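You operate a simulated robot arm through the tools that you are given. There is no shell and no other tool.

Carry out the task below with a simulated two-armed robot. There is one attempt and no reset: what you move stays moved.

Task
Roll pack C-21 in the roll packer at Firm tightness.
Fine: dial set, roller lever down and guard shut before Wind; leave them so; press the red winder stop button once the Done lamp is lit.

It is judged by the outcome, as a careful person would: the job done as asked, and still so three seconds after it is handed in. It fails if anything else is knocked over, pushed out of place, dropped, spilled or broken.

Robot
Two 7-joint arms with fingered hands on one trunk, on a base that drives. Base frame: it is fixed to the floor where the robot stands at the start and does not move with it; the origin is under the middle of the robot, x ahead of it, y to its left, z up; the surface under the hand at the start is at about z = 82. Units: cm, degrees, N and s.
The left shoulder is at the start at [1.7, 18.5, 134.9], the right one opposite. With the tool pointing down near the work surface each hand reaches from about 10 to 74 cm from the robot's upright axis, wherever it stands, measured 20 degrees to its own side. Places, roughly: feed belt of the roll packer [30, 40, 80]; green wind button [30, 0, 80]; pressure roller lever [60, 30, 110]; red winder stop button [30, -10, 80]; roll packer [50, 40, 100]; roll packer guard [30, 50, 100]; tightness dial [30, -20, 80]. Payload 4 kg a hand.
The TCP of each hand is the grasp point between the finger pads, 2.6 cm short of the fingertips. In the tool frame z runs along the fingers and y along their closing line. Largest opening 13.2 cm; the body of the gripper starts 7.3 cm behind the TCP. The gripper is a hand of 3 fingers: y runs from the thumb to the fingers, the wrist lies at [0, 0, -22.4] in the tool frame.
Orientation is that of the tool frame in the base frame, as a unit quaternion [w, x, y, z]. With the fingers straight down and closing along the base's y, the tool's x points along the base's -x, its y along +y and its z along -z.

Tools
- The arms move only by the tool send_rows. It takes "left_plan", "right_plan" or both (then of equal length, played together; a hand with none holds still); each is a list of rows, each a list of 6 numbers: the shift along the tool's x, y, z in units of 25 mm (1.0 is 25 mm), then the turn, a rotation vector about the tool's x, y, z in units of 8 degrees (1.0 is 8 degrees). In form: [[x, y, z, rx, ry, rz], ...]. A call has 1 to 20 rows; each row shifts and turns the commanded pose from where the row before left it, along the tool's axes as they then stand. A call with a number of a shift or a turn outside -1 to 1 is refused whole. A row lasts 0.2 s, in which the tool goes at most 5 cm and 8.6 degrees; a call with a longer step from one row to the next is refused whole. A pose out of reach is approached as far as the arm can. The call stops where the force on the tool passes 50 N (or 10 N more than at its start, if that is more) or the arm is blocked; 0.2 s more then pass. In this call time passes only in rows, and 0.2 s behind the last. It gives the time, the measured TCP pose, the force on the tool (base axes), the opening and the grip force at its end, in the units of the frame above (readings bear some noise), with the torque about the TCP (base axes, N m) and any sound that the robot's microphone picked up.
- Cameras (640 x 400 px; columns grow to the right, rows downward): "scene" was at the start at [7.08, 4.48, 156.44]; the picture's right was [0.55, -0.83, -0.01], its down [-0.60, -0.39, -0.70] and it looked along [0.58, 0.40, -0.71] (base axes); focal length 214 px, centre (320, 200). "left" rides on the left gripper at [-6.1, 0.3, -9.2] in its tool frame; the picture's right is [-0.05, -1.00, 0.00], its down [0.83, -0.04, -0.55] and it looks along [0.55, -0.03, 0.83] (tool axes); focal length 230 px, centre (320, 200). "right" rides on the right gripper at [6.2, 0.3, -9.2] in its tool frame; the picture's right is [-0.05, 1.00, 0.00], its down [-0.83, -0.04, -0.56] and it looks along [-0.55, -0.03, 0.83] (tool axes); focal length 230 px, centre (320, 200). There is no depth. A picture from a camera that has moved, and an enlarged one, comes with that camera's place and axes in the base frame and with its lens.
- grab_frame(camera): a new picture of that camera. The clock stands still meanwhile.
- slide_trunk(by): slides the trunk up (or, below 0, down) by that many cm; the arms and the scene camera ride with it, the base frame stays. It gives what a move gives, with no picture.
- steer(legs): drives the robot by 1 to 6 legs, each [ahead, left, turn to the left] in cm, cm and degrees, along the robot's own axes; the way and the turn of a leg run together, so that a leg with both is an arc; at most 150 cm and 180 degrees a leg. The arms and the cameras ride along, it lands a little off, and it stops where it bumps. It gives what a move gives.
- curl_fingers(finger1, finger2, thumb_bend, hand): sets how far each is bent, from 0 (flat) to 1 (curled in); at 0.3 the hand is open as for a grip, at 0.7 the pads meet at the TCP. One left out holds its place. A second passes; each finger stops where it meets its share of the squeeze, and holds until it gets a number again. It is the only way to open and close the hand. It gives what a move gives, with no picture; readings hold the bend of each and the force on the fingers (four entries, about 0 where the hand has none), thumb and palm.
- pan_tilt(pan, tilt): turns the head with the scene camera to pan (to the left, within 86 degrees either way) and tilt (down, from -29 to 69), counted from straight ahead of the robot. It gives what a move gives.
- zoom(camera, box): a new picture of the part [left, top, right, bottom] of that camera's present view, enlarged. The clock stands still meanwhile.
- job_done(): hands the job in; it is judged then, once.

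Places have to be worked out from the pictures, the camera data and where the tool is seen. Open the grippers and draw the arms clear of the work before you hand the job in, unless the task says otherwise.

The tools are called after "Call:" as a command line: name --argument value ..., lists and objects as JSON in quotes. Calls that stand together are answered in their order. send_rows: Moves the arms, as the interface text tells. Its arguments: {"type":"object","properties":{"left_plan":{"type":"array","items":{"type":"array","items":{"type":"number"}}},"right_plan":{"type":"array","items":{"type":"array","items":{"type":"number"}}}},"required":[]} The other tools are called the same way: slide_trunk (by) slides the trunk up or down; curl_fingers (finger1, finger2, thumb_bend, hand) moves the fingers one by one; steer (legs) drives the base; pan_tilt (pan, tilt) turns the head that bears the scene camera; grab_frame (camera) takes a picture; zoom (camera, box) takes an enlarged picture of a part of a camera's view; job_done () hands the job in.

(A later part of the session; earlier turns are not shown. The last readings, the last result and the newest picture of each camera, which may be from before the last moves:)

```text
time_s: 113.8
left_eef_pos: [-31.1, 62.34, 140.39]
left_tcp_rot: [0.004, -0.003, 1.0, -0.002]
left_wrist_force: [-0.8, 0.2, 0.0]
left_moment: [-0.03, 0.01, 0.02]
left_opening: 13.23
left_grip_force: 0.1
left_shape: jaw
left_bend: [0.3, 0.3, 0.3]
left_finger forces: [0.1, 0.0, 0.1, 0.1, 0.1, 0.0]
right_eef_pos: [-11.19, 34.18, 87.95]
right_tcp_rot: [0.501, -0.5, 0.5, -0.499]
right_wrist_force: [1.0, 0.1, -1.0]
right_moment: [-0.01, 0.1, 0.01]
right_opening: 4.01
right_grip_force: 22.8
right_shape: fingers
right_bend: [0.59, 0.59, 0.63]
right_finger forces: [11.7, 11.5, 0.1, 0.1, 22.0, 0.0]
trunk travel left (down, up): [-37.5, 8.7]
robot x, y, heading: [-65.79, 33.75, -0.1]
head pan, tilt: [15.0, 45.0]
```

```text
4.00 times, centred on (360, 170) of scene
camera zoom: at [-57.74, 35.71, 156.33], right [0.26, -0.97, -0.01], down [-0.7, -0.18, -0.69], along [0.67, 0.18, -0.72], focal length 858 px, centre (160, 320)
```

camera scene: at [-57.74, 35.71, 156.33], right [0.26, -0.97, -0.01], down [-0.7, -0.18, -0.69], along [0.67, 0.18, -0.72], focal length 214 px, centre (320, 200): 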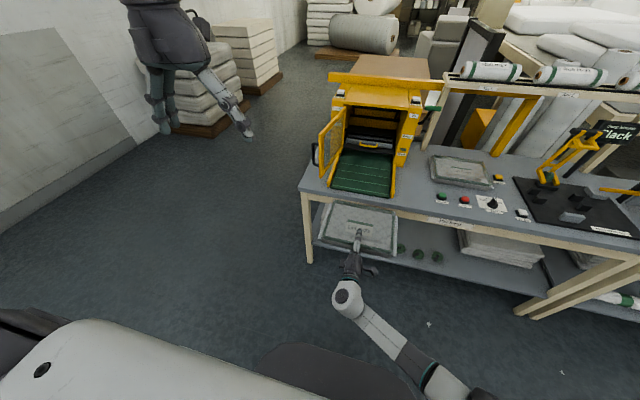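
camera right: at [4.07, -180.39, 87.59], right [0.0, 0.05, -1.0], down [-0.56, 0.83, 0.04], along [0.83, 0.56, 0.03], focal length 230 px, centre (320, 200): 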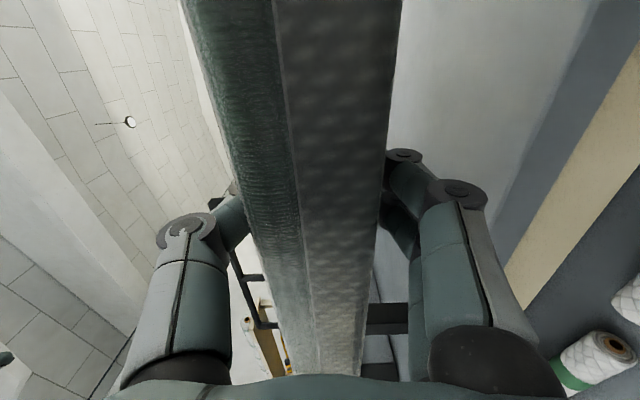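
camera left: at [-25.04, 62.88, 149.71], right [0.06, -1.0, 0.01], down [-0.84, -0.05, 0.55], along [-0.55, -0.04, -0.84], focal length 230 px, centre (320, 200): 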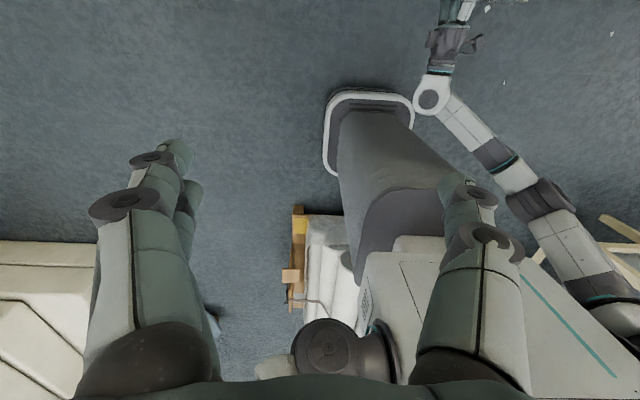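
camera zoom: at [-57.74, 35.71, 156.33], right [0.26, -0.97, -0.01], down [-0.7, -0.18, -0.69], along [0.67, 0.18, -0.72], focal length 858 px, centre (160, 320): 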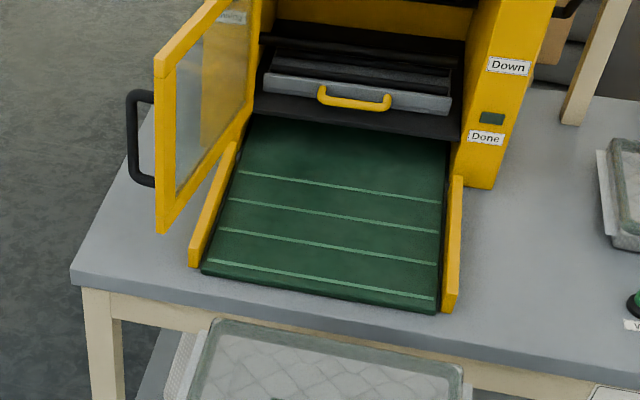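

The belt measures about x 20.6–57, y 22–51.5 at z≈82.5, and the guard's bottom edge is near z≈90, so a pack lying on the belt clears it. I'll raise the pack to z≈97, then drive ahead and slightly left.

Call:
send_rows --right_plan '[[0, -0.5, 0, 0, 0, 0], [0, -0.6, 0, 0, 0, 0], [0, -0.6, 0, 0, 0, 0], [0, -0.6, 0, 0, 0, 0], [0, -0.6, 0, 0, 0, 0], [0, -0.6, 0, 0, 0, 0]]'

Call:
steer --legs '[[24, 3.2, 0]]'

Call:
grab_frame --camera "scene"

Call:
grab_frame --camera "right"

Call:
grab_frame --camera "left"

```text
time_s: 115.2
left_eef_pos: [-31.15, 62.34, 140.45]
left_tcp_rot: [0.004, -0.004, 1.0, -0.002]
left_wrist_force: [-0.3, 1.0, -0.7]
left_moment: [0.01, 0.01, 0.02]
left_opening: 13.22
left_grip_force: 0.0
left_shape: jaw
left_bend: [0.3, 0.3, 0.3]
left_finger forces: [0.0, 0.0, 0.0, 0.0, 0.0, 0.0]
right_eef_pos: [-11.18, 34.02, 96.77]
right_tcp_rot: [0.502, -0.499, 0.5, -0.499]
right_wrist_force: [-0.4, 0.5, -1.1]
right_moment: [0.0, 0.09, -0.01]
right_opening: 4.02
right_grip_force: 22.9
right_shape: fingers
right_bend: [0.59, 0.59, 0.63]
right_finger forces: [11.5, 11.6, 0.0, 0.0, 22.1, 0.1]
trunk travel left (down, up): [-37.5, 8.7]
robot x, y, heading: [-65.79, 33.74, 0.1]
head pan, tilt: [15.0, 45.0]
```

```text
time_s: 117.0
left_eef_pos: [-7.46, 65.4, 140.52]
left_tcp_rot: [0.006, -0.003, 1.0, -0.003]
left_wrist_force: [-0.3, -0.5, -0.3]
left_moment: [-0.02, 0.0, -0.02]
left_opening: 13.2
left_grip_force: 0.1
left_shape: jaw
left_bend: [0.3, 0.3, 0.3]
left_finger forces: [0.1, 0.0, 0.0, 0.0, 0.0, 0.0]
right_eef_pos: [12.46, 37.24, 96.92]
right_tcp_rot: [0.501, -0.498, 0.5, -0.5]
right_wrist_force: [0.1, 0.2, -1.3]
right_moment: [-0.01, 0.06, -0.03]
right_opening: 4.03
right_grip_force: 22.3
right_shape: fingers
right_bend: [0.59, 0.59, 0.63]
right_finger forces: [11.6, 11.5, 0.1, 0.0, 22.1, 0.1]
trunk travel left (down, up): [-37.5, 8.7]
robot x, y, heading: [-42.04, 36.7, 0.1]
head pan, tilt: [15.0, 45.0]
```

```text
taken
camera scene: at [-34.15, 38.8, 156.35], right [0.26, -0.97, -0.01], down [-0.7, -0.18, -0.69], along [0.67, 0.18, -0.72], focal length 214 px, centre (320, 200)
```

scene: 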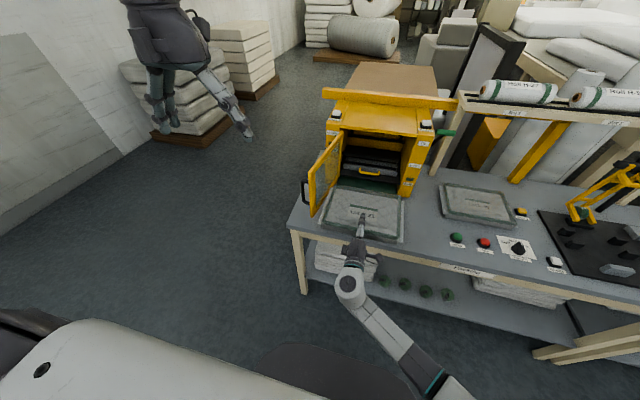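

```text
taken
camera right: at [3.29, 31.0, 96.44], right [0.0, 0.05, -1.0], down [-0.56, 0.83, 0.04], along [0.83, 0.56, 0.03], focal length 230 px, centre (320, 200)
```

right: 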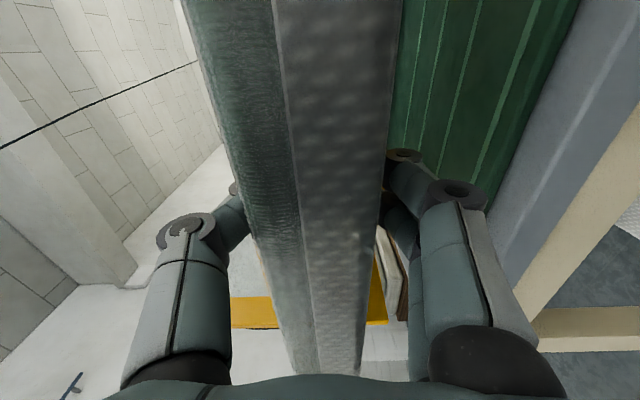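

```text
taken
camera left: at [-1.41, 65.92, 149.78], right [0.06, -1.0, 0.01], down [-0.84, -0.04, 0.55], along [-0.55, -0.04, -0.84], focal length 230 px, centre (320, 200)
```

left: 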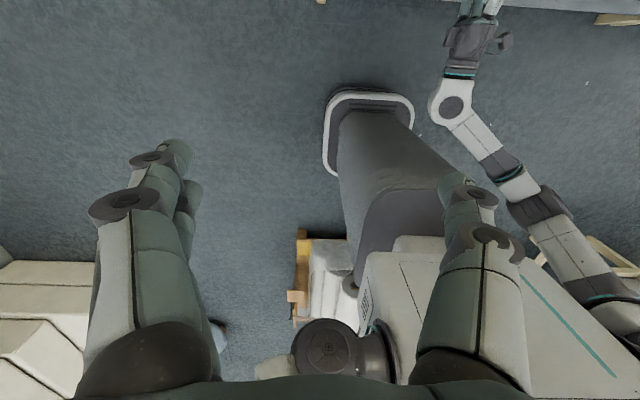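

The pack is now in front of the belt, above it. I'll zoom to check its alignment with the rails.

Call:
zoom --camera "scene" --box '[290, 130, 440, 260]'

```text
3.08 times, centred on (365, 195) of scene
camera zoom: at [-34.15, 38.8, 156.35], right [0.26, -0.97, -0.01], down [-0.7, -0.18, -0.69], along [0.67, 0.18, -0.72], focal length 660 px, centre (182, 215)
```

zoom: 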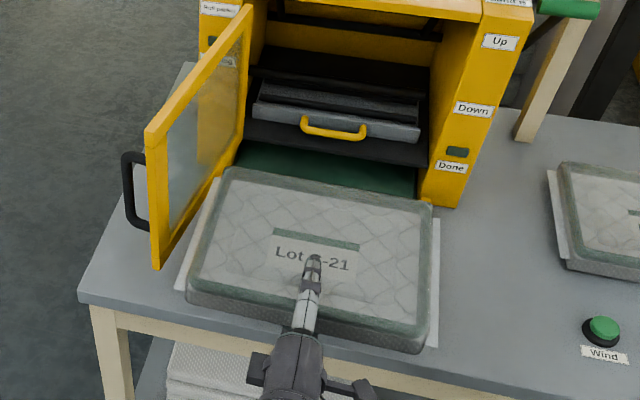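

Pack and belt centres agree within about 0.3 cm. I'll drive ahead 9 cm with the pack still at z≈97.

Call:
steer --legs '[[9, -0.2, 0]]'

Call:
zoom --camera "scene" --box '[290, 130, 440, 260]'

Call:
grab_frame --camera "right"

```text
time_s: 118.1
left_eef_pos: [1.04, 65.21, 140.72]
left_tcp_rot: [0.006, -0.004, 1.0, -0.002]
left_wrist_force: [-1.4, -0.5, -0.8]
left_moment: [0.0, 0.03, -0.03]
left_opening: 13.18
left_grip_force: 0.1
left_shape: jaw
left_bend: [0.3, 0.3, 0.3]
left_finger forces: [0.0, 0.1, 0.1, 0.1, 0.0, 0.0]
right_eef_pos: [21.24, 37.23, 96.97]
right_tcp_rot: [0.502, -0.5, 0.5, -0.498]
right_wrist_force: [0.3, 1.3, -0.4]
right_moment: [0.01, 0.06, -0.03]
right_opening: 4.03
right_grip_force: 22.1
right_shape: fingers
right_bend: [0.59, 0.59, 0.63]
right_finger forces: [11.6, 11.7, 0.0, 0.1, 22.0, 0.1]
trunk travel left (down, up): [-37.5, 8.7]
robot x, y, heading: [-33.32, 36.26, 0.4]
head pan, tilt: [15.0, 45.0]
```

```text
3.08 times, centred on (365, 195) of scene
camera zoom: at [-25.51, 38.64, 156.37], right [0.26, -0.96, 0.0], down [-0.7, -0.19, -0.69], along [0.67, 0.19, -0.72], focal length 660 px, centre (182, 215)
```

zoom: 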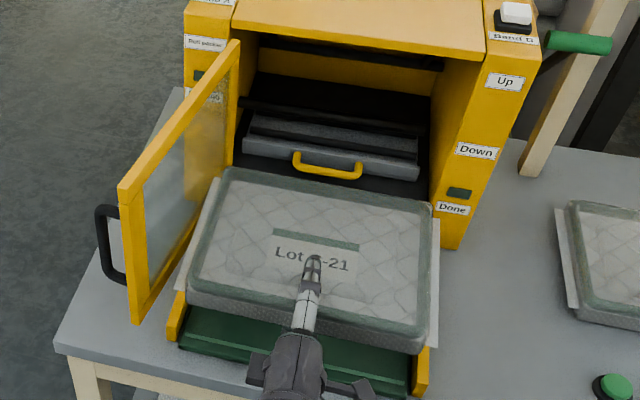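

```text
taken
camera right: at [12.02, 30.98, 96.49], right [0.0, 0.05, -1.0], down [-0.56, 0.83, 0.04], along [0.83, 0.56, 0.03], focal length 230 px, centre (320, 200)
```

right: 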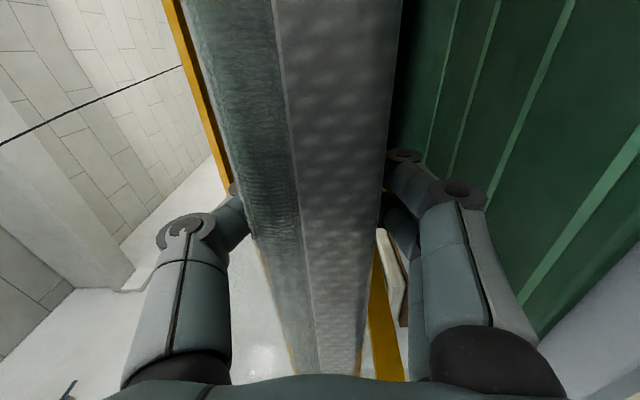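

The finger knuckles stick out about 6 cm below the hand axis, so they must stay in front of the bench edge: I'll aim for TCP x≈16.5 (pack then spans x≈13.4–33, its centre over the belt). I'll move back a little and lower to z≈87.5 first.

Call:
send_rows --right_plan '[[0.06, 0.2, -0.63, 0, 0, 0], [0.06, 0.2, -0.63, 0, 0, 0], [0, 0.4, -0.63, 0, 0, 0], [0, 0.5, 0, 0, 0, 0], [0, 0.5, 0, 0, 0, 0], [0, 0.5, 0, 0, 0, 0], [0, 0.5, 0, 0, 0, 0], [0, 0.5, 0, 0, 0, 0], [0, 0.5, 0, 0, 0, 0]]'

Call:
zoom --camera "scene" --box '[280, 150, 440, 290]'

Call:
grab_frame --camera "right"

```text
time_s: 120.1
left_eef_pos: [1.39, 65.25, 140.41]
left_tcp_rot: [0.004, -0.004, 1.0, -0.001]
left_wrist_force: [0.3, -1.2, 0.0]
left_moment: [0.0, 0.01, 0.03]
left_opening: 13.18
left_grip_force: 0.1
left_shape: jaw
left_bend: [0.3, 0.3, 0.3]
left_finger forces: [0.0, 0.0, 0.0, 0.1, 0.0, 0.0]
right_eef_pos: [16.54, 36.94, 87.42]
right_tcp_rot: [0.502, -0.5, 0.5, -0.498]
right_wrist_force: [0.0, 0.3, -1.1]
right_moment: [0.02, 0.03, 0.0]
right_opening: 3.99
right_grip_force: 22.1
right_shape: fingers
right_bend: [0.59, 0.59, 0.63]
right_finger forces: [11.6, 11.6, 0.0, 0.1, 22.1, 0.1]
trunk travel left (down, up): [-37.5, 8.7]
robot x, y, heading: [-33.25, 36.22, 0.2]
head pan, tilt: [15.0, 45.0]
```

```text
2.86 times, centred on (360, 220) of scene
camera zoom: at [-25.13, 38.68, 156.33], right [0.26, -0.96, -0.01], down [-0.7, -0.19, -0.69], along [0.67, 0.19, -0.72], focal length 613 px, centre (206, 143)
```

zoom: 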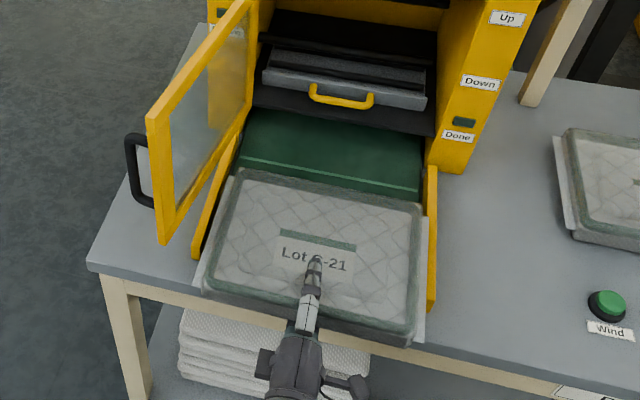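

```text
taken
camera right: at [7.47, 30.7, 86.92], right [0.0, 0.06, -1.0], down [-0.56, 0.83, 0.05], along [0.83, 0.56, 0.03], focal length 230 px, centre (320, 200)
```

right: 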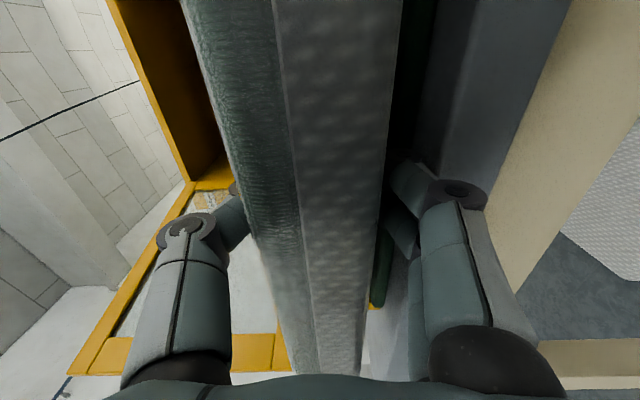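

The belt top shows at z≈83.2 and the pack is centred between the rails with about 1 cm each side. I'll lower slowly by 2 cm and read the force.

Call:
send_rows --right_plan '[[0, 0.2, 0, 0, 0, 0], [0, 0.2, 0, 0, 0, 0], [0, 0.15, 0, 0, 0, 0], [0, 0.15, 0, 0, 0, 0], [0, 0.1, 0, 0, 0, 0]]'

Call:
zoom --camera "scene" --box '[280, 150, 440, 290]'

Call:
grab_frame --camera "right"

```text
time_s: 121.3
left_eef_pos: [1.0, 65.24, 140.65]
left_tcp_rot: [0.006, -0.005, 1.0, -0.003]
left_wrist_force: [1.5, 0.7, 0.3]
left_moment: [-0.01, 0.01, 0.01]
left_opening: 13.22
left_grip_force: 0.0
left_shape: jaw
left_bend: [0.3, 0.3, 0.3]
left_finger forces: [0.0, 0.0, 0.0, 0.1, 0.1, 0.1]
right_eef_pos: [16.57, 37.01, 85.88]
right_tcp_rot: [0.504, -0.497, 0.498, -0.501]
right_wrist_force: [-6.2, -3.3, 34.9]
right_moment: [-0.16, 0.18, 0.01]
right_opening: 3.98
right_grip_force: 52.7
right_shape: fingers
right_bend: [0.61, 0.61, 0.61]
right_finger forces: [36.5, 34.4, 0.1, 0.0, 34.5, 0.0]
trunk travel left (down, up): [-37.5, 8.7]
robot x, y, heading: [-33.47, 36.95, 0.3]
head pan, tilt: [15.0, 45.0]
```

```text
2.86 times, centred on (360, 220) of scene
camera zoom: at [-25.64, 38.63, 156.39], right [0.26, -0.96, 0.0], down [-0.69, -0.19, -0.69], along [0.67, 0.19, -0.72], focal length 613 px, centre (206, 143)
```

zoom: 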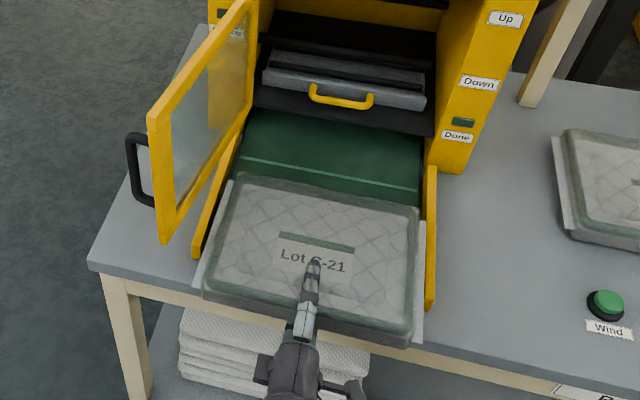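

```text
taken
camera right: at [7.35, 30.77, 85.31], right [0.01, 0.06, -1.0], down [-0.56, 0.83, 0.04], along [0.83, 0.56, 0.04], focal length 230 px, centre (320, 200)
```

right: 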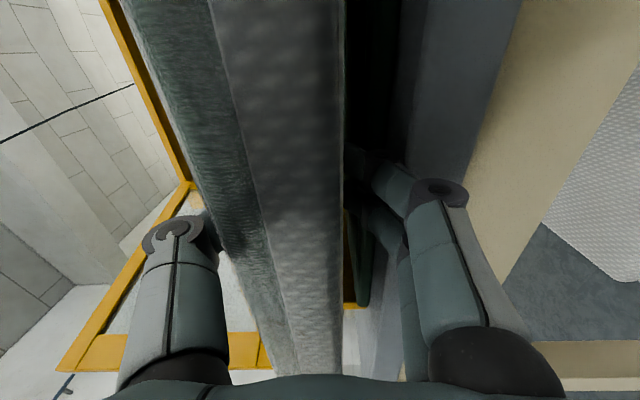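

The lower fingertips met the bench in front of the belt (35 N up), so I'll raise 5 mm to relieve it. Then I'll use the left hand to press the pack's rear onto the belt while I withdraw the right.

Call:
send_rows --right_plan '[[0, -0.1, 0, 0, 0, 0], [0, -0.1, 0, 0, 0, 0]]'

Call:
grab_frame --camera "right"

Call:
zoom --camera "scene" --box '[280, 150, 440, 290]'

```text
time_s: 121.9
left_eef_pos: [1.28, 65.46, 140.37]
left_tcp_rot: [0.006, -0.004, 1.0, -0.003]
left_wrist_force: [0.0, -0.4, -0.3]
left_moment: [-0.02, 0.0, -0.04]
left_opening: 13.19
left_grip_force: 0.1
left_shape: jaw
left_bend: [0.3, 0.3, 0.3]
left_finger forces: [0.0, 0.1, 0.0, 0.0, 0.0, 0.1]
right_eef_pos: [16.5, 36.92, 86.06]
right_tcp_rot: [0.502, -0.5, 0.499, -0.498]
right_wrist_force: [1.4, 2.5, 24.3]
right_moment: [0.12, -0.04, 0.0]
right_opening: 3.97
right_grip_force: 41.4
right_shape: fingers
right_bend: [0.61, 0.62, 0.61]
right_finger forces: [27.4, 26.1, 0.0, 0.0, 29.4, 0.0]
trunk travel left (down, up): [-37.5, 8.7]
robot x, y, heading: [-33.17, 36.62, -0.0]
head pan, tilt: [15.0, 45.0]
```

```text
taken
camera right: at [7.39, 30.75, 85.47], right [0.0, 0.06, -1.0], down [-0.56, 0.83, 0.04], along [0.83, 0.56, 0.03], focal length 230 px, centre (320, 200)
```

right: 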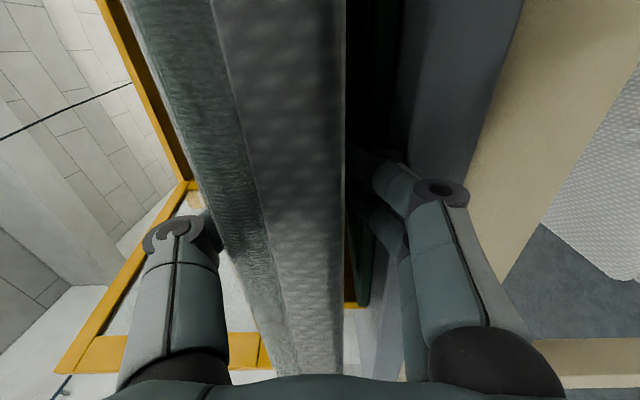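

```text
2.86 times, centred on (360, 220) of scene
camera zoom: at [-25.4, 38.71, 156.34], right [0.26, -0.96, 0.0], down [-0.7, -0.19, -0.69], along [0.67, 0.19, -0.72], focal length 613 px, centre (206, 143)
```

zoom: 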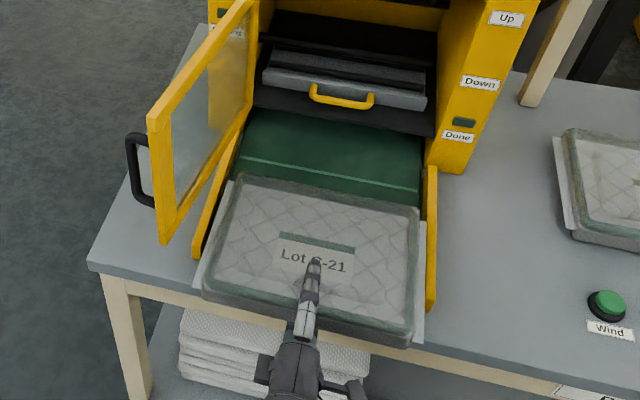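

The sloping lower fingers bear on the bench's front edge. I'll raise to z≈89.5, tilt the hand 13° nose‑down so the pack's far edge leads, and move 4 cm further in so the pack's centre is well over the belt.

Call:
send_rows --right_plan '[[0, -0.35, 0, 0, 0, 0], [0, -0.35, 0, 0, 0, 0], [0, -0.35, 0, 0, 0, 0], [0, -0.35, 0, 0, 0, 0], [0, 0, 0, -0.54, 0, 0], [0, 0, 0, -0.54, 0, 0], [0, 0, 0, -0.54, 0, 0], [0, -0.12, 0.52, 0, 0, 0], [0, -0.12, 0.52, 0, 0, 0], [0, -0.12, 0.52, 0, 0, 0]]'

Call:
grab_frame --camera "right"

Call:
zoom --camera "scene" --box '[280, 150, 440, 290]'

```text
time_s: 124.1
left_eef_pos: [1.36, 65.32, 140.44]
left_tcp_rot: [0.005, -0.004, 1.0, -0.003]
left_wrist_force: [0.6, 0.9, -0.1]
left_moment: [0.02, 0.01, 0.0]
left_opening: 13.18
left_grip_force: 0.0
left_shape: jaw
left_bend: [0.3, 0.3, 0.3]
left_finger forces: [0.0, 0.0, 0.0, 0.1, 0.0, 0.0]
right_eef_pos: [20.77, 36.89, 89.33]
right_tcp_rot: [-0.441, 0.554, -0.554, 0.438]
right_wrist_force: [0.3, 0.2, -0.8]
right_moment: [-0.03, 0.06, 0.0]
right_opening: 4.02
right_grip_force: 21.6
right_shape: fingers
right_bend: [0.61, 0.61, 0.63]
right_finger forces: [11.1, 11.1, 0.0, 0.0, 21.5, 0.0]
trunk travel left (down, up): [-37.5, 8.7]
robot x, y, heading: [-33.18, 36.53, 0.2]
head pan, tilt: [15.0, 45.0]
```

```text
taken
camera right: at [11.77, 30.71, 91.01], right [-0.22, 0.05, -0.97], down [-0.53, 0.83, 0.17], along [0.81, 0.56, -0.16], focal length 230 px, centre (320, 200)
```

right: 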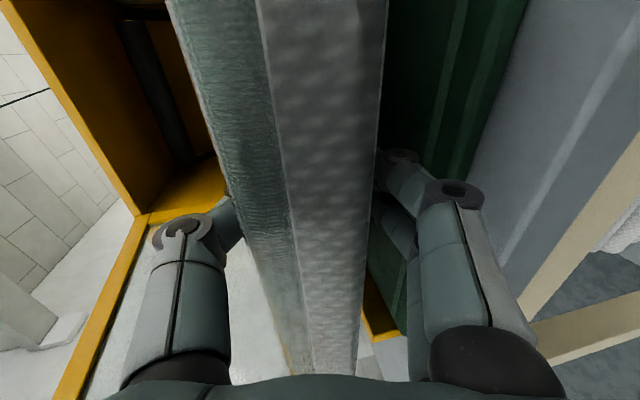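

```text
2.86 times, centred on (360, 220) of scene
camera zoom: at [-25.14, 38.69, 156.33], right [0.26, -0.96, -0.01], down [-0.7, -0.19, -0.69], along [0.67, 0.19, -0.72], focal length 613 px, centre (206, 143)
```

zoom: 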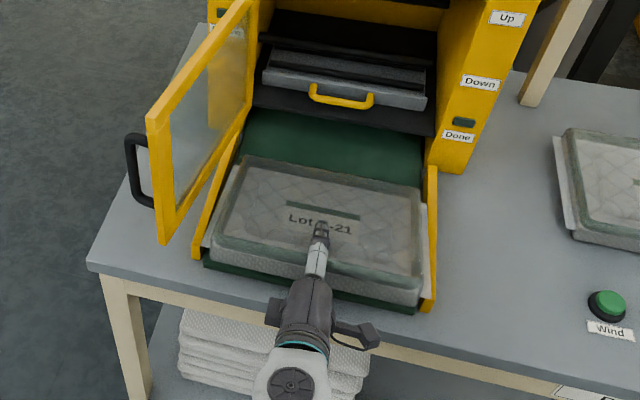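

The grip is clean again and the pack is tilted over the belt. My idea: the opening fingers can themselves lower the pack, if the open fingertips stay just in front of the belt (TCP x≈18.3). I'll back off 2.4 cm and add 2° of tilt so the far edge meets the belt.

Call:
send_rows --right_plan '[[0, 0.108, -0.47, 0, 0, 0], [0, 0.108, -0.47, 0, 0, 0], [0, 0, 0, -0.25, 0, 0]]'

Call:
grab_frame --camera "right"

Call:
zoom --camera "scene" --box '[280, 150, 440, 290]'

```text
time_s: 124.9
left_eef_pos: [1.38, 65.25, 140.4]
left_tcp_rot: [0.006, -0.005, 1.0, -0.003]
left_wrist_force: [-0.2, 0.0, -0.6]
left_moment: [0.03, 0.01, -0.02]
left_opening: 13.17
left_grip_force: 0.0
left_shape: jaw
left_bend: [0.3, 0.3, 0.3]
left_finger forces: [0.0, 0.0, 0.1, 0.0, 0.0, 0.0]
right_eef_pos: [18.53, 36.9, 89.45]
right_tcp_rot: [-0.433, 0.562, -0.559, 0.429]
right_wrist_force: [-0.8, 0.2, -0.4]
right_moment: [-0.01, -0.03, -0.06]
right_opening: 4.02
right_grip_force: 22.0
right_shape: fingers
right_bend: [0.61, 0.61, 0.64]
right_finger forces: [11.3, 11.3, 0.0, 0.0, 22.1, 0.0]
trunk travel left (down, up): [-37.5, 8.7]
robot x, y, heading: [-33.46, 36.63, 0.2]
head pan, tilt: [15.0, 45.0]
```

```text
taken
camera right: at [9.41, 30.67, 91.31], right [-0.26, 0.05, -0.96], down [-0.53, 0.83, 0.19], along [0.81, 0.56, -0.19], focal length 230 px, centre (320, 200)
```

right: 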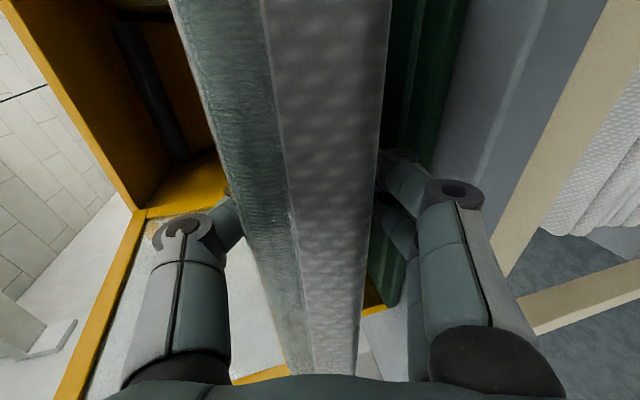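

```text
2.86 times, centred on (360, 220) of scene
camera zoom: at [-25.17, 38.68, 156.34], right [0.26, -0.96, -0.01], down [-0.7, -0.19, -0.69], along [0.67, 0.19, -0.72], focal length 613 px, centre (206, 143)
```

zoom: 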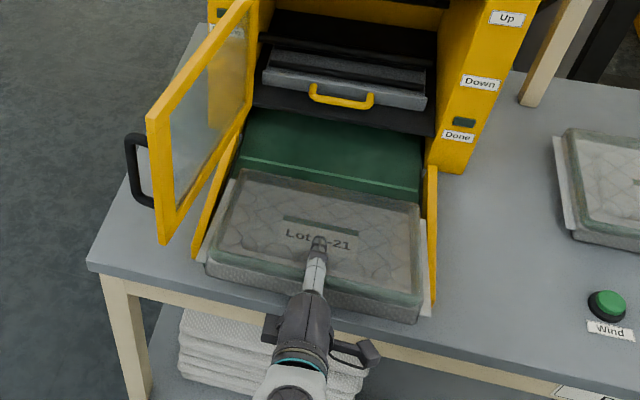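

Alignment is good (flange y≈22.5–50.9 in a 22–51.4 channel). I'll nudge 3 mm left and begin opening the hand in stages so the fingers lower the pack.

Call:
send_rows --right_plan '[[-0.12, 0, 0, 0, 0, 0]]'

Call:
curl_fingers --hand "right" --finger1 0.52 --finger2 0.52 --thumb_bend 0.5

Call:
zoom --camera "scene" --box '[280, 150, 440, 290]'

Call:
grab_frame --camera "right"

```text
time_s: 125.3
left_eef_pos: [1.31, 65.32, 140.57]
left_tcp_rot: [0.005, -0.005, 1.0, -0.003]
left_wrist_force: [-0.6, 0.0, -0.2]
left_moment: [0.01, -0.01, -0.01]
left_opening: 13.2
left_grip_force: 0.0
left_shape: jaw
left_bend: [0.3, 0.3, 0.3]
left_finger forces: [0.0, 0.1, 0.0, 0.1, 0.0, 0.0]
right_eef_pos: [18.33, 37.13, 89.36]
right_tcp_rot: [-0.432, 0.562, -0.561, 0.429]
right_wrist_force: [-0.9, 0.4, -0.3]
right_moment: [0.03, -0.08, -0.05]
right_opening: 4.02
right_grip_force: 22.2
right_shape: fingers
right_bend: [0.61, 0.61, 0.64]
right_finger forces: [11.3, 11.2, 0.0, 0.0, 22.2, 0.0]
trunk travel left (down, up): [-37.5, 8.7]
robot x, y, heading: [-33.26, 36.35, 0.3]
head pan, tilt: [15.0, 45.0]
```

```text
time_s: 126.3
left_eef_pos: [1.38, 65.36, 140.59]
left_tcp_rot: [0.006, -0.004, 1.0, -0.003]
left_wrist_force: [0.0, -0.5, -0.6]
left_moment: [0.0, -0.03, 0.0]
left_opening: 13.17
left_grip_force: 0.1
left_shape: jaw
left_bend: [0.3, 0.3, 0.3]
left_finger forces: [0.0, 0.1, 0.1, 0.1, 0.1, 0.0]
right_eef_pos: [18.32, 37.16, 89.33]
right_tcp_rot: [-0.433, 0.561, -0.561, 0.428]
right_wrist_force: [0.0, -0.5, -0.7]
right_moment: [0.02, 0.0, -0.02]
right_opening: 6.45
right_grip_force: 0.1
right_shape: fingers
right_bend: [0.52, 0.52, 0.5]
right_finger forces: [0.2, 0.3, 0.0, 0.0, 0.1, 0.0]
trunk travel left (down, up): [-37.5, 8.7]
robot x, y, heading: [-33.2, 36.84, 0.1]
head pan, tilt: [15.0, 45.0]
```

```text
2.86 times, centred on (360, 220) of scene
camera zoom: at [-25.18, 38.67, 156.34], right [0.26, -0.96, -0.01], down [-0.7, -0.19, -0.69], along [0.67, 0.19, -0.72], focal length 613 px, centre (206, 143)
```

zoom: 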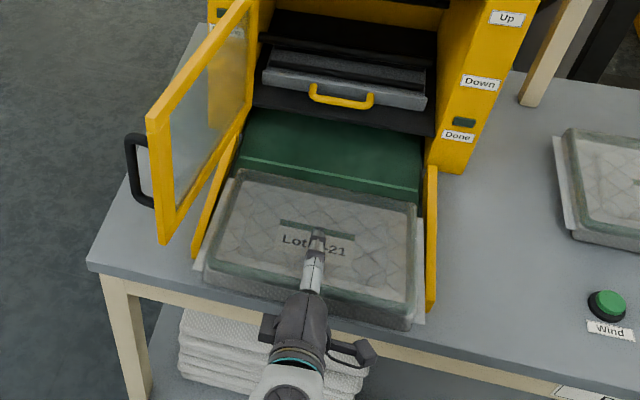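

```text
taken
camera right: at [9.39, 30.98, 91.27], right [-0.26, 0.05, -0.96], down [-0.53, 0.83, 0.19], along [0.81, 0.56, -0.19], focal length 230 px, centre (320, 200)
```

right: 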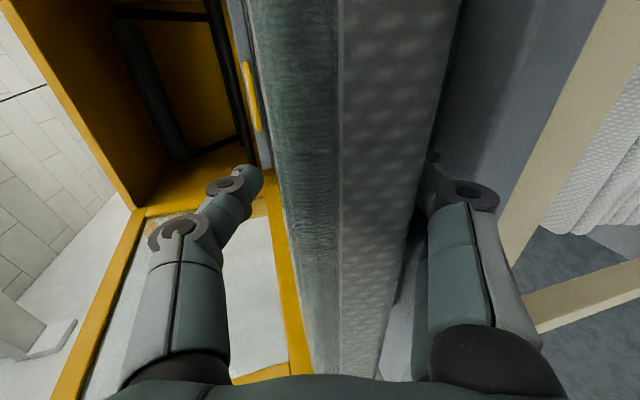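

It works: the pack rests lightly on the fingers and is lowering. I'll continue opening.

Call:
curl_fingers --hand "right" --finger1 0.42 --finger2 0.42 --thumb_bend 0.35

Call:
zoom --camera "scene" --box '[280, 150, 440, 290]'

Call:
grab_frame --camera "right"

```text
time_s: 127.3
left_eef_pos: [1.3, 65.4, 140.5]
left_tcp_rot: [0.005, -0.005, 1.0, -0.002]
left_wrist_force: [-0.8, 0.2, 0.0]
left_moment: [0.0, 0.0, -0.02]
left_opening: 13.19
left_grip_force: 0.1
left_shape: jaw
left_bend: [0.3, 0.3, 0.3]
left_finger forces: [0.1, 0.0, 0.0, 0.1, 0.0, 0.0]
right_eef_pos: [18.37, 37.21, 89.29]
right_tcp_rot: [-0.433, 0.561, -0.56, 0.429]
right_wrist_force: [1.4, -1.1, 2.9]
right_moment: [-0.06, -0.13, 0.0]
right_opening: 10.28
right_grip_force: 1.9
right_shape: fingers
right_bend: [0.44, 0.44, 0.35]
right_finger forces: [2.0, 1.8, 0.0, 0.0, 0.1, 0.1]
trunk travel left (down, up): [-37.5, 8.7]
robot x, y, heading: [-33.02, 36.4, 0.2]
head pan, tilt: [15.0, 45.0]
```

```text
2.86 times, centred on (360, 220) of scene
camera zoom: at [-25.21, 38.67, 156.34], right [0.26, -0.96, -0.01], down [-0.7, -0.19, -0.69], along [0.67, 0.19, -0.72], focal length 613 px, centre (206, 143)
```

zoom: 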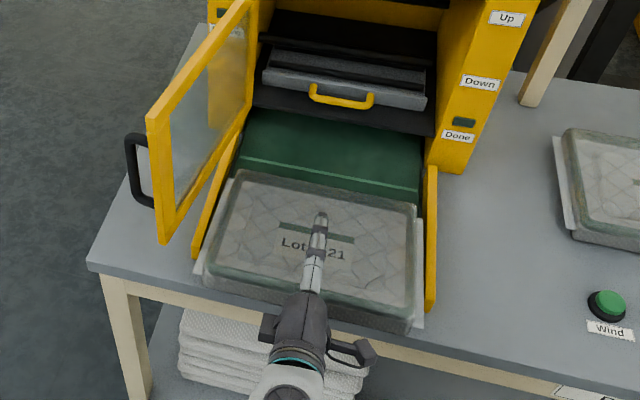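

```text
taken
camera right: at [9.39, 30.98, 91.3], right [-0.26, 0.05, -0.96], down [-0.53, 0.83, 0.19], along [0.81, 0.56, -0.18], focal length 230 px, centre (320, 200)
```

right: 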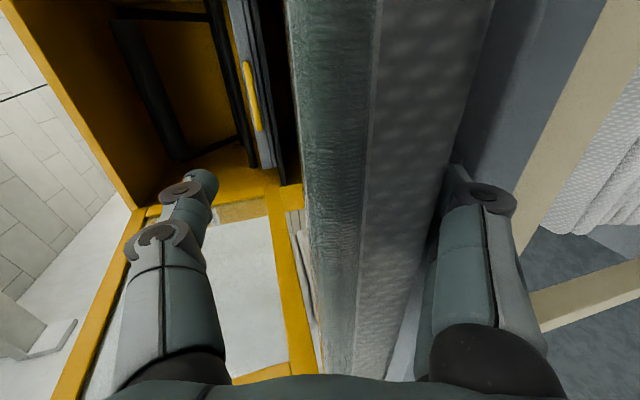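

The fingers now touch the bench (2 N each) and the pack is almost flat. I'll raise the hand 7 mm and open the fingers fully, so they drop clear of the pack's underside.

Call:
send_rows --right_plan '[[0, -0.27, -0.07, 0, 0, 0]]'

Call:
curl_fingers --hand "right" --finger1 0.34 --finger2 0.34 --thumb_bend 0.3

Call:
zoom --camera "scene" --box '[280, 150, 440, 290]'

Call:
grab_frame --camera "right"

```text
time_s: 127.7
left_eef_pos: [1.4, 65.26, 140.39]
left_tcp_rot: [0.005, -0.004, 1.0, -0.002]
left_wrist_force: [0.2, 0.3, 0.3]
left_moment: [-0.01, 0.04, -0.01]
left_opening: 13.19
left_grip_force: 0.1
left_shape: jaw
left_bend: [0.3, 0.3, 0.3]
left_finger forces: [0.0, 0.1, 0.1, 0.0, 0.1, 0.1]
right_eef_pos: [18.28, 37.26, 89.99]
right_tcp_rot: [-0.432, 0.562, -0.56, 0.429]
right_wrist_force: [-0.2, -1.0, -0.7]
right_moment: [0.01, -0.06, 0.0]
right_opening: 10.6
right_grip_force: 0.3
right_shape: fingers
right_bend: [0.42, 0.42, 0.35]
right_finger forces: [0.2, 0.2, 0.1, 0.1, 0.1, 0.0]
trunk travel left (down, up): [-37.5, 8.7]
robot x, y, heading: [-33.44, 36.49, 0.2]
head pan, tilt: [15.0, 45.0]
```

```text
time_s: 128.7
left_eef_pos: [1.35, 65.22, 140.49]
left_tcp_rot: [0.005, -0.004, 1.0, -0.003]
left_wrist_force: [0.4, -0.8, 0.6]
left_moment: [0.01, -0.06, -0.04]
left_opening: 13.18
left_grip_force: 0.1
left_shape: jaw
left_bend: [0.3, 0.3, 0.3]
left_finger forces: [0.0, 0.0, 0.1, 0.0, 0.1, 0.0]
right_eef_pos: [18.28, 37.2, 90.01]
right_tcp_rot: [-0.433, 0.562, -0.56, 0.429]
right_wrist_force: [-0.9, 0.0, 0.0]
right_moment: [0.0, 0.0, 0.01]
right_opening: 12.77
right_grip_force: 0.6
right_shape: fingers
right_bend: [0.34, 0.34, 0.3]
right_finger forces: [0.3, 0.2, 0.0, 0.1, 0.1, 0.0]
trunk travel left (down, up): [-37.5, 8.7]
robot x, y, heading: [-32.94, 36.79, 0.4]
head pan, tilt: [15.0, 45.0]
```

```text
2.86 times, centred on (360, 220) of scene
camera zoom: at [-25.18, 38.67, 156.34], right [0.26, -0.96, -0.01], down [-0.7, -0.19, -0.69], along [0.67, 0.19, -0.72], focal length 613 px, centre (206, 143)
```

zoom: 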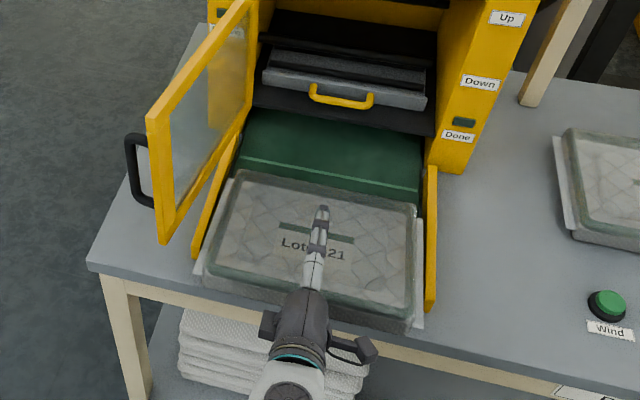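

```text
taken
camera right: at [9.39, 31.01, 92.0], right [-0.26, 0.05, -0.96], down [-0.53, 0.83, 0.19], along [0.81, 0.56, -0.19], focal length 230 px, centre (320, 200)
```

right: 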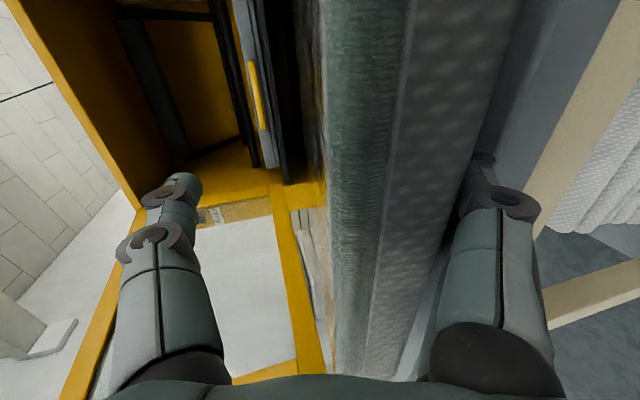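

Only about 0.5 N remains on the fingers. I'll open them a bit further to unload them entirely.

Call:
curl_fingers --hand "right" --finger1 0.27 --finger2 0.27 --thumb_bend 0.3

Call:
grab_frame --camera "right"

Call:
zoom --camera "scene" --box '[280, 150, 440, 290]'

```text
time_s: 129.7
left_eef_pos: [1.27, 65.29, 140.47]
left_tcp_rot: [0.005, -0.004, 1.0, -0.002]
left_wrist_force: [-0.4, 0.5, 0.1]
left_moment: [-0.02, -0.03, -0.03]
left_opening: 13.23
left_grip_force: 0.1
left_shape: jaw
left_bend: [0.3, 0.3, 0.3]
left_finger forces: [0.1, 0.0, 0.1, 0.0, 0.0, 0.0]
right_eef_pos: [18.32, 37.23, 90.02]
right_tcp_rot: [-0.433, 0.562, -0.56, 0.428]
right_wrist_force: [1.2, -0.5, 6.4]
right_moment: [-0.02, -0.14, 0.01]
right_opening: 13.07
right_grip_force: 3.4
right_shape: fingers
right_bend: [0.32, 0.32, 0.3]
right_finger forces: [3.9, 3.7, 0.1, 0.0, 0.1, 0.0]
trunk travel left (down, up): [-37.5, 8.7]
robot x, y, heading: [-33.38, 36.19, 0.2]
head pan, tilt: [15.0, 45.0]
```

```text
taken
camera right: at [9.38, 31.02, 92.04], right [-0.26, 0.05, -0.96], down [-0.53, 0.83, 0.19], along [0.81, 0.56, -0.18], focal length 230 px, centre (320, 200)
```

right: 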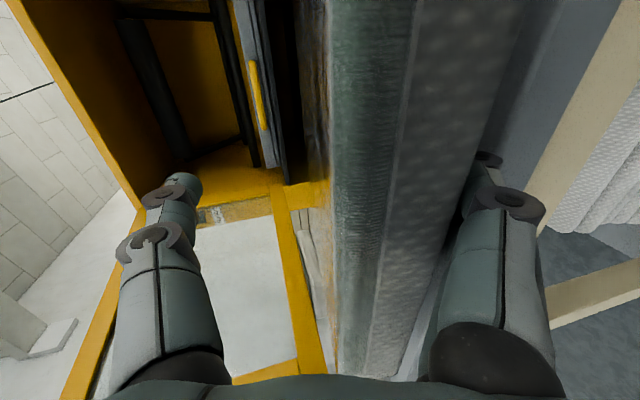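

```text
2.86 times, centred on (360, 220) of scene
camera zoom: at [-25.23, 38.66, 156.34], right [0.26, -0.96, -0.01], down [-0.7, -0.19, -0.69], along [0.67, 0.19, -0.72], focal length 613 px, centre (206, 143)
```

zoom: 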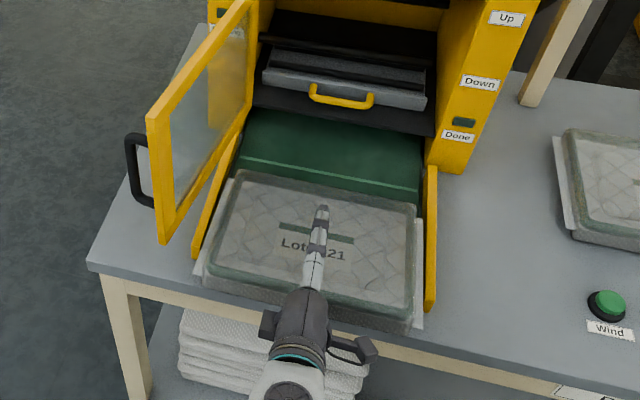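

The front is still propped ~2 cm by the fingers because the hand slopes. I'll level the hand while drawing it back 1 cm, so the opened fingers lie flat below the belt's level.

Call:
send_rows --right_plan '[[0, -0.05, -0.15, 0.6, 0, 0], [0, 0, -0.15, 0.6, 0, 0], [0, 0, -0.15, 0.6, 0, 0]]'

Call:
grab_frame --camera "right"

Call:
zoom --camera "scene" --box '[280, 150, 440, 290]'

```text
time_s: 130.5
left_eef_pos: [1.29, 65.33, 140.49]
left_tcp_rot: [0.004, -0.004, 1.0, -0.003]
left_wrist_force: [-0.5, -0.2, -0.2]
left_moment: [0.01, -0.01, 0.0]
left_opening: 13.19
left_grip_force: 0.2
left_shape: jaw
left_bend: [0.3, 0.3, 0.3]
left_finger forces: [0.1, 0.0, 0.1, 0.0, 0.0, 0.0]
right_eef_pos: [17.2, 37.09, 90.36]
right_tcp_rot: [-0.5, 0.503, -0.501, 0.496]
right_wrist_force: [-0.6, -0.3, 1.2]
right_moment: [-0.02, -0.02, 0.01]
right_opening: 13.55
right_grip_force: 1.6
right_shape: fingers
right_bend: [0.29, 0.29, 0.3]
right_finger forces: [1.1, 1.1, 0.1, 0.0, 0.0, 0.1]
trunk travel left (down, up): [-37.5, 8.7]
robot x, y, heading: [-33.46, 36.3, 0.2]
head pan, tilt: [15.0, 45.0]
```

```text
taken
camera right: at [8.02, 30.93, 89.96], right [-0.01, 0.05, -1.0], down [-0.56, 0.83, 0.05], along [0.83, 0.56, 0.02], focal length 230 px, centre (320, 200)
```

right: 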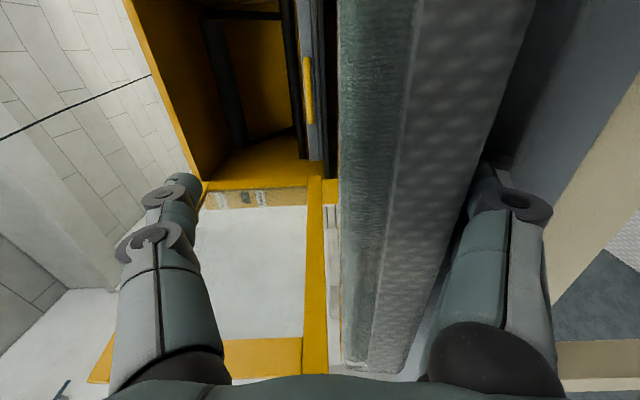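

```text
2.86 times, centred on (360, 220) of scene
camera zoom: at [-25.21, 38.65, 156.33], right [0.26, -0.96, -0.01], down [-0.7, -0.19, -0.69], along [0.67, 0.19, -0.72], focal length 613 px, centre (206, 143)
```

zoom: 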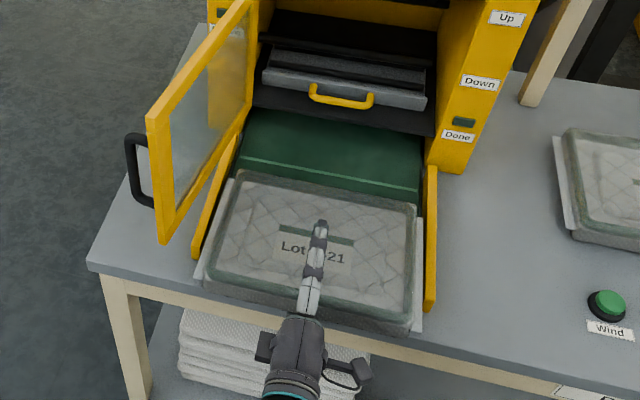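

The hand is level and fingers only lightly loaded. I'll withdraw 1.5 cm and see whether the pack stays in place.

Call:
send_rows --right_plan '[[0, 0, -0.3, 0, 0, 0], [0, 0, -0.3, 0, 0, 0]]'

Call:
grab_frame --camera "right"

Call:
zoom --camera "scene" --box '[280, 150, 440, 290]'

```text
time_s: 131.1
left_eef_pos: [1.4, 65.26, 140.61]
left_tcp_rot: [0.004, -0.005, 1.0, -0.002]
left_wrist_force: [0.5, 0.2, 0.2]
left_moment: [-0.01, 0.0, 0.01]
left_opening: 13.2
left_grip_force: 0.1
left_shape: jaw
left_bend: [0.3, 0.3, 0.3]
left_finger forces: [0.0, 0.1, 0.0, 0.1, 0.0, 0.0]
right_eef_pos: [15.63, 37.32, 90.47]
right_tcp_rot: [-0.499, 0.503, -0.502, 0.496]
right_wrist_force: [0.4, 1.2, -0.2]
right_moment: [0.03, -0.06, 0.0]
right_opening: 13.64
right_grip_force: 1.2
right_shape: fingers
right_bend: [0.28, 0.28, 0.3]
right_finger forces: [0.8, 0.7, 0.0, 0.0, 0.1, 0.1]
trunk travel left (down, up): [-37.5, 8.7]
robot x, y, heading: [-33.15, 36.2, 0.1]
head pan, tilt: [15.0, 45.0]
```

```text
taken
camera right: at [6.37, 31.05, 90.03], right [-0.01, 0.05, -1.0], down [-0.56, 0.83, 0.05], along [0.83, 0.56, 0.02], focal length 230 px, centre (320, 200)
```

right: 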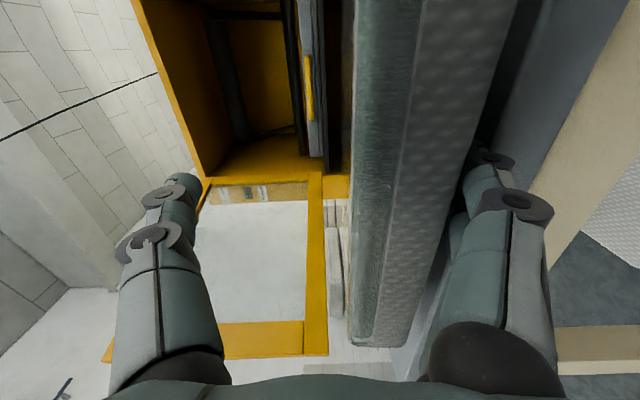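

```text
2.86 times, centred on (360, 220) of scene
camera zoom: at [-25.22, 38.66, 156.34], right [0.26, -0.96, -0.01], down [-0.7, -0.19, -0.69], along [0.67, 0.19, -0.72], focal length 613 px, centre (206, 143)
```

zoom: 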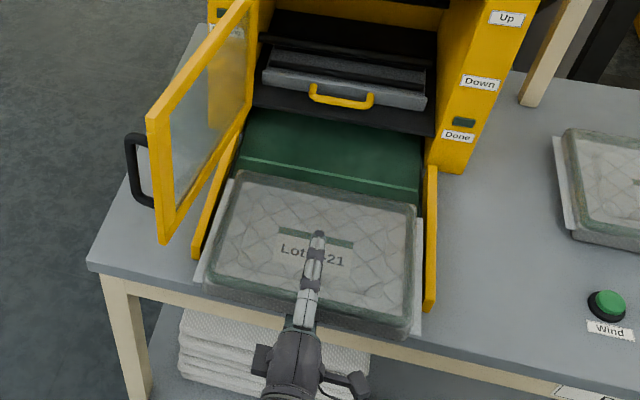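

The pack stayed put. I'll continue withdrawing slowly.

Call:
send_rows --right_plan '[[0, 0, -0.3, 0, 0, 0], [0, 0, -0.3, 0, 0, 0], [0, 0, -0.3, 0, 0, 0]]'

Call:
zoom --camera "scene" --box '[280, 150, 440, 290]'

Call:
grab_frame --camera "right"

```text
time_s: 131.9
left_eef_pos: [1.32, 65.28, 140.5]
left_tcp_rot: [0.006, -0.005, 1.0, -0.002]
left_wrist_force: [-0.9, -0.3, -0.4]
left_moment: [0.01, 0.03, -0.01]
left_opening: 13.19
left_grip_force: 0.0
left_shape: jaw
left_bend: [0.3, 0.3, 0.3]
left_finger forces: [0.0, 0.0, 0.1, 0.0, 0.0, 0.0]
right_eef_pos: [13.52, 37.13, 90.36]
right_tcp_rot: [-0.5, 0.503, -0.501, 0.497]
right_wrist_force: [-0.1, -0.2, -0.4]
right_moment: [-0.01, -0.02, -0.01]
right_opening: 13.75
right_grip_force: 0.3
right_shape: fingers
right_bend: [0.27, 0.27, 0.3]
right_finger forces: [0.3, 0.1, 0.1, 0.0, 0.1, 0.0]
trunk travel left (down, up): [-37.5, 8.7]
robot x, y, heading: [-33.37, 36.78, 0.3]
head pan, tilt: [15.0, 45.0]
```

```text
2.86 times, centred on (360, 220) of scene
camera zoom: at [-25.17, 38.67, 156.33], right [0.26, -0.96, -0.01], down [-0.7, -0.19, -0.69], along [0.67, 0.19, -0.72], focal length 613 px, centre (206, 143)
```

zoom: 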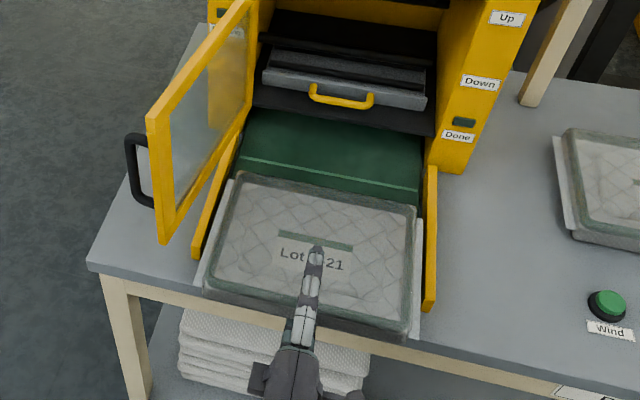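

```text
taken
camera right: at [4.26, 30.97, 90.02], right [-0.01, 0.05, -1.0], down [-0.56, 0.83, 0.05], along [0.83, 0.56, 0.02], focal length 230 px, centre (320, 200)
```

right: 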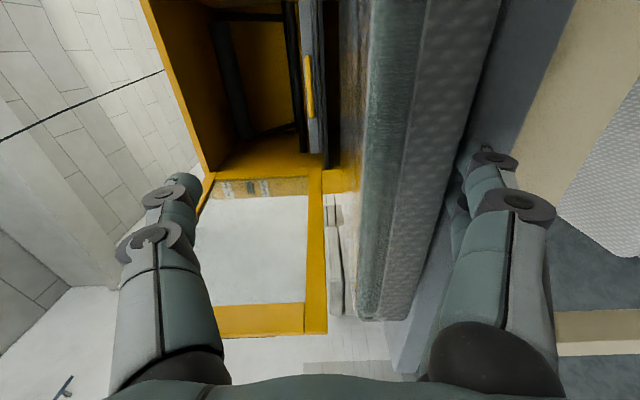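

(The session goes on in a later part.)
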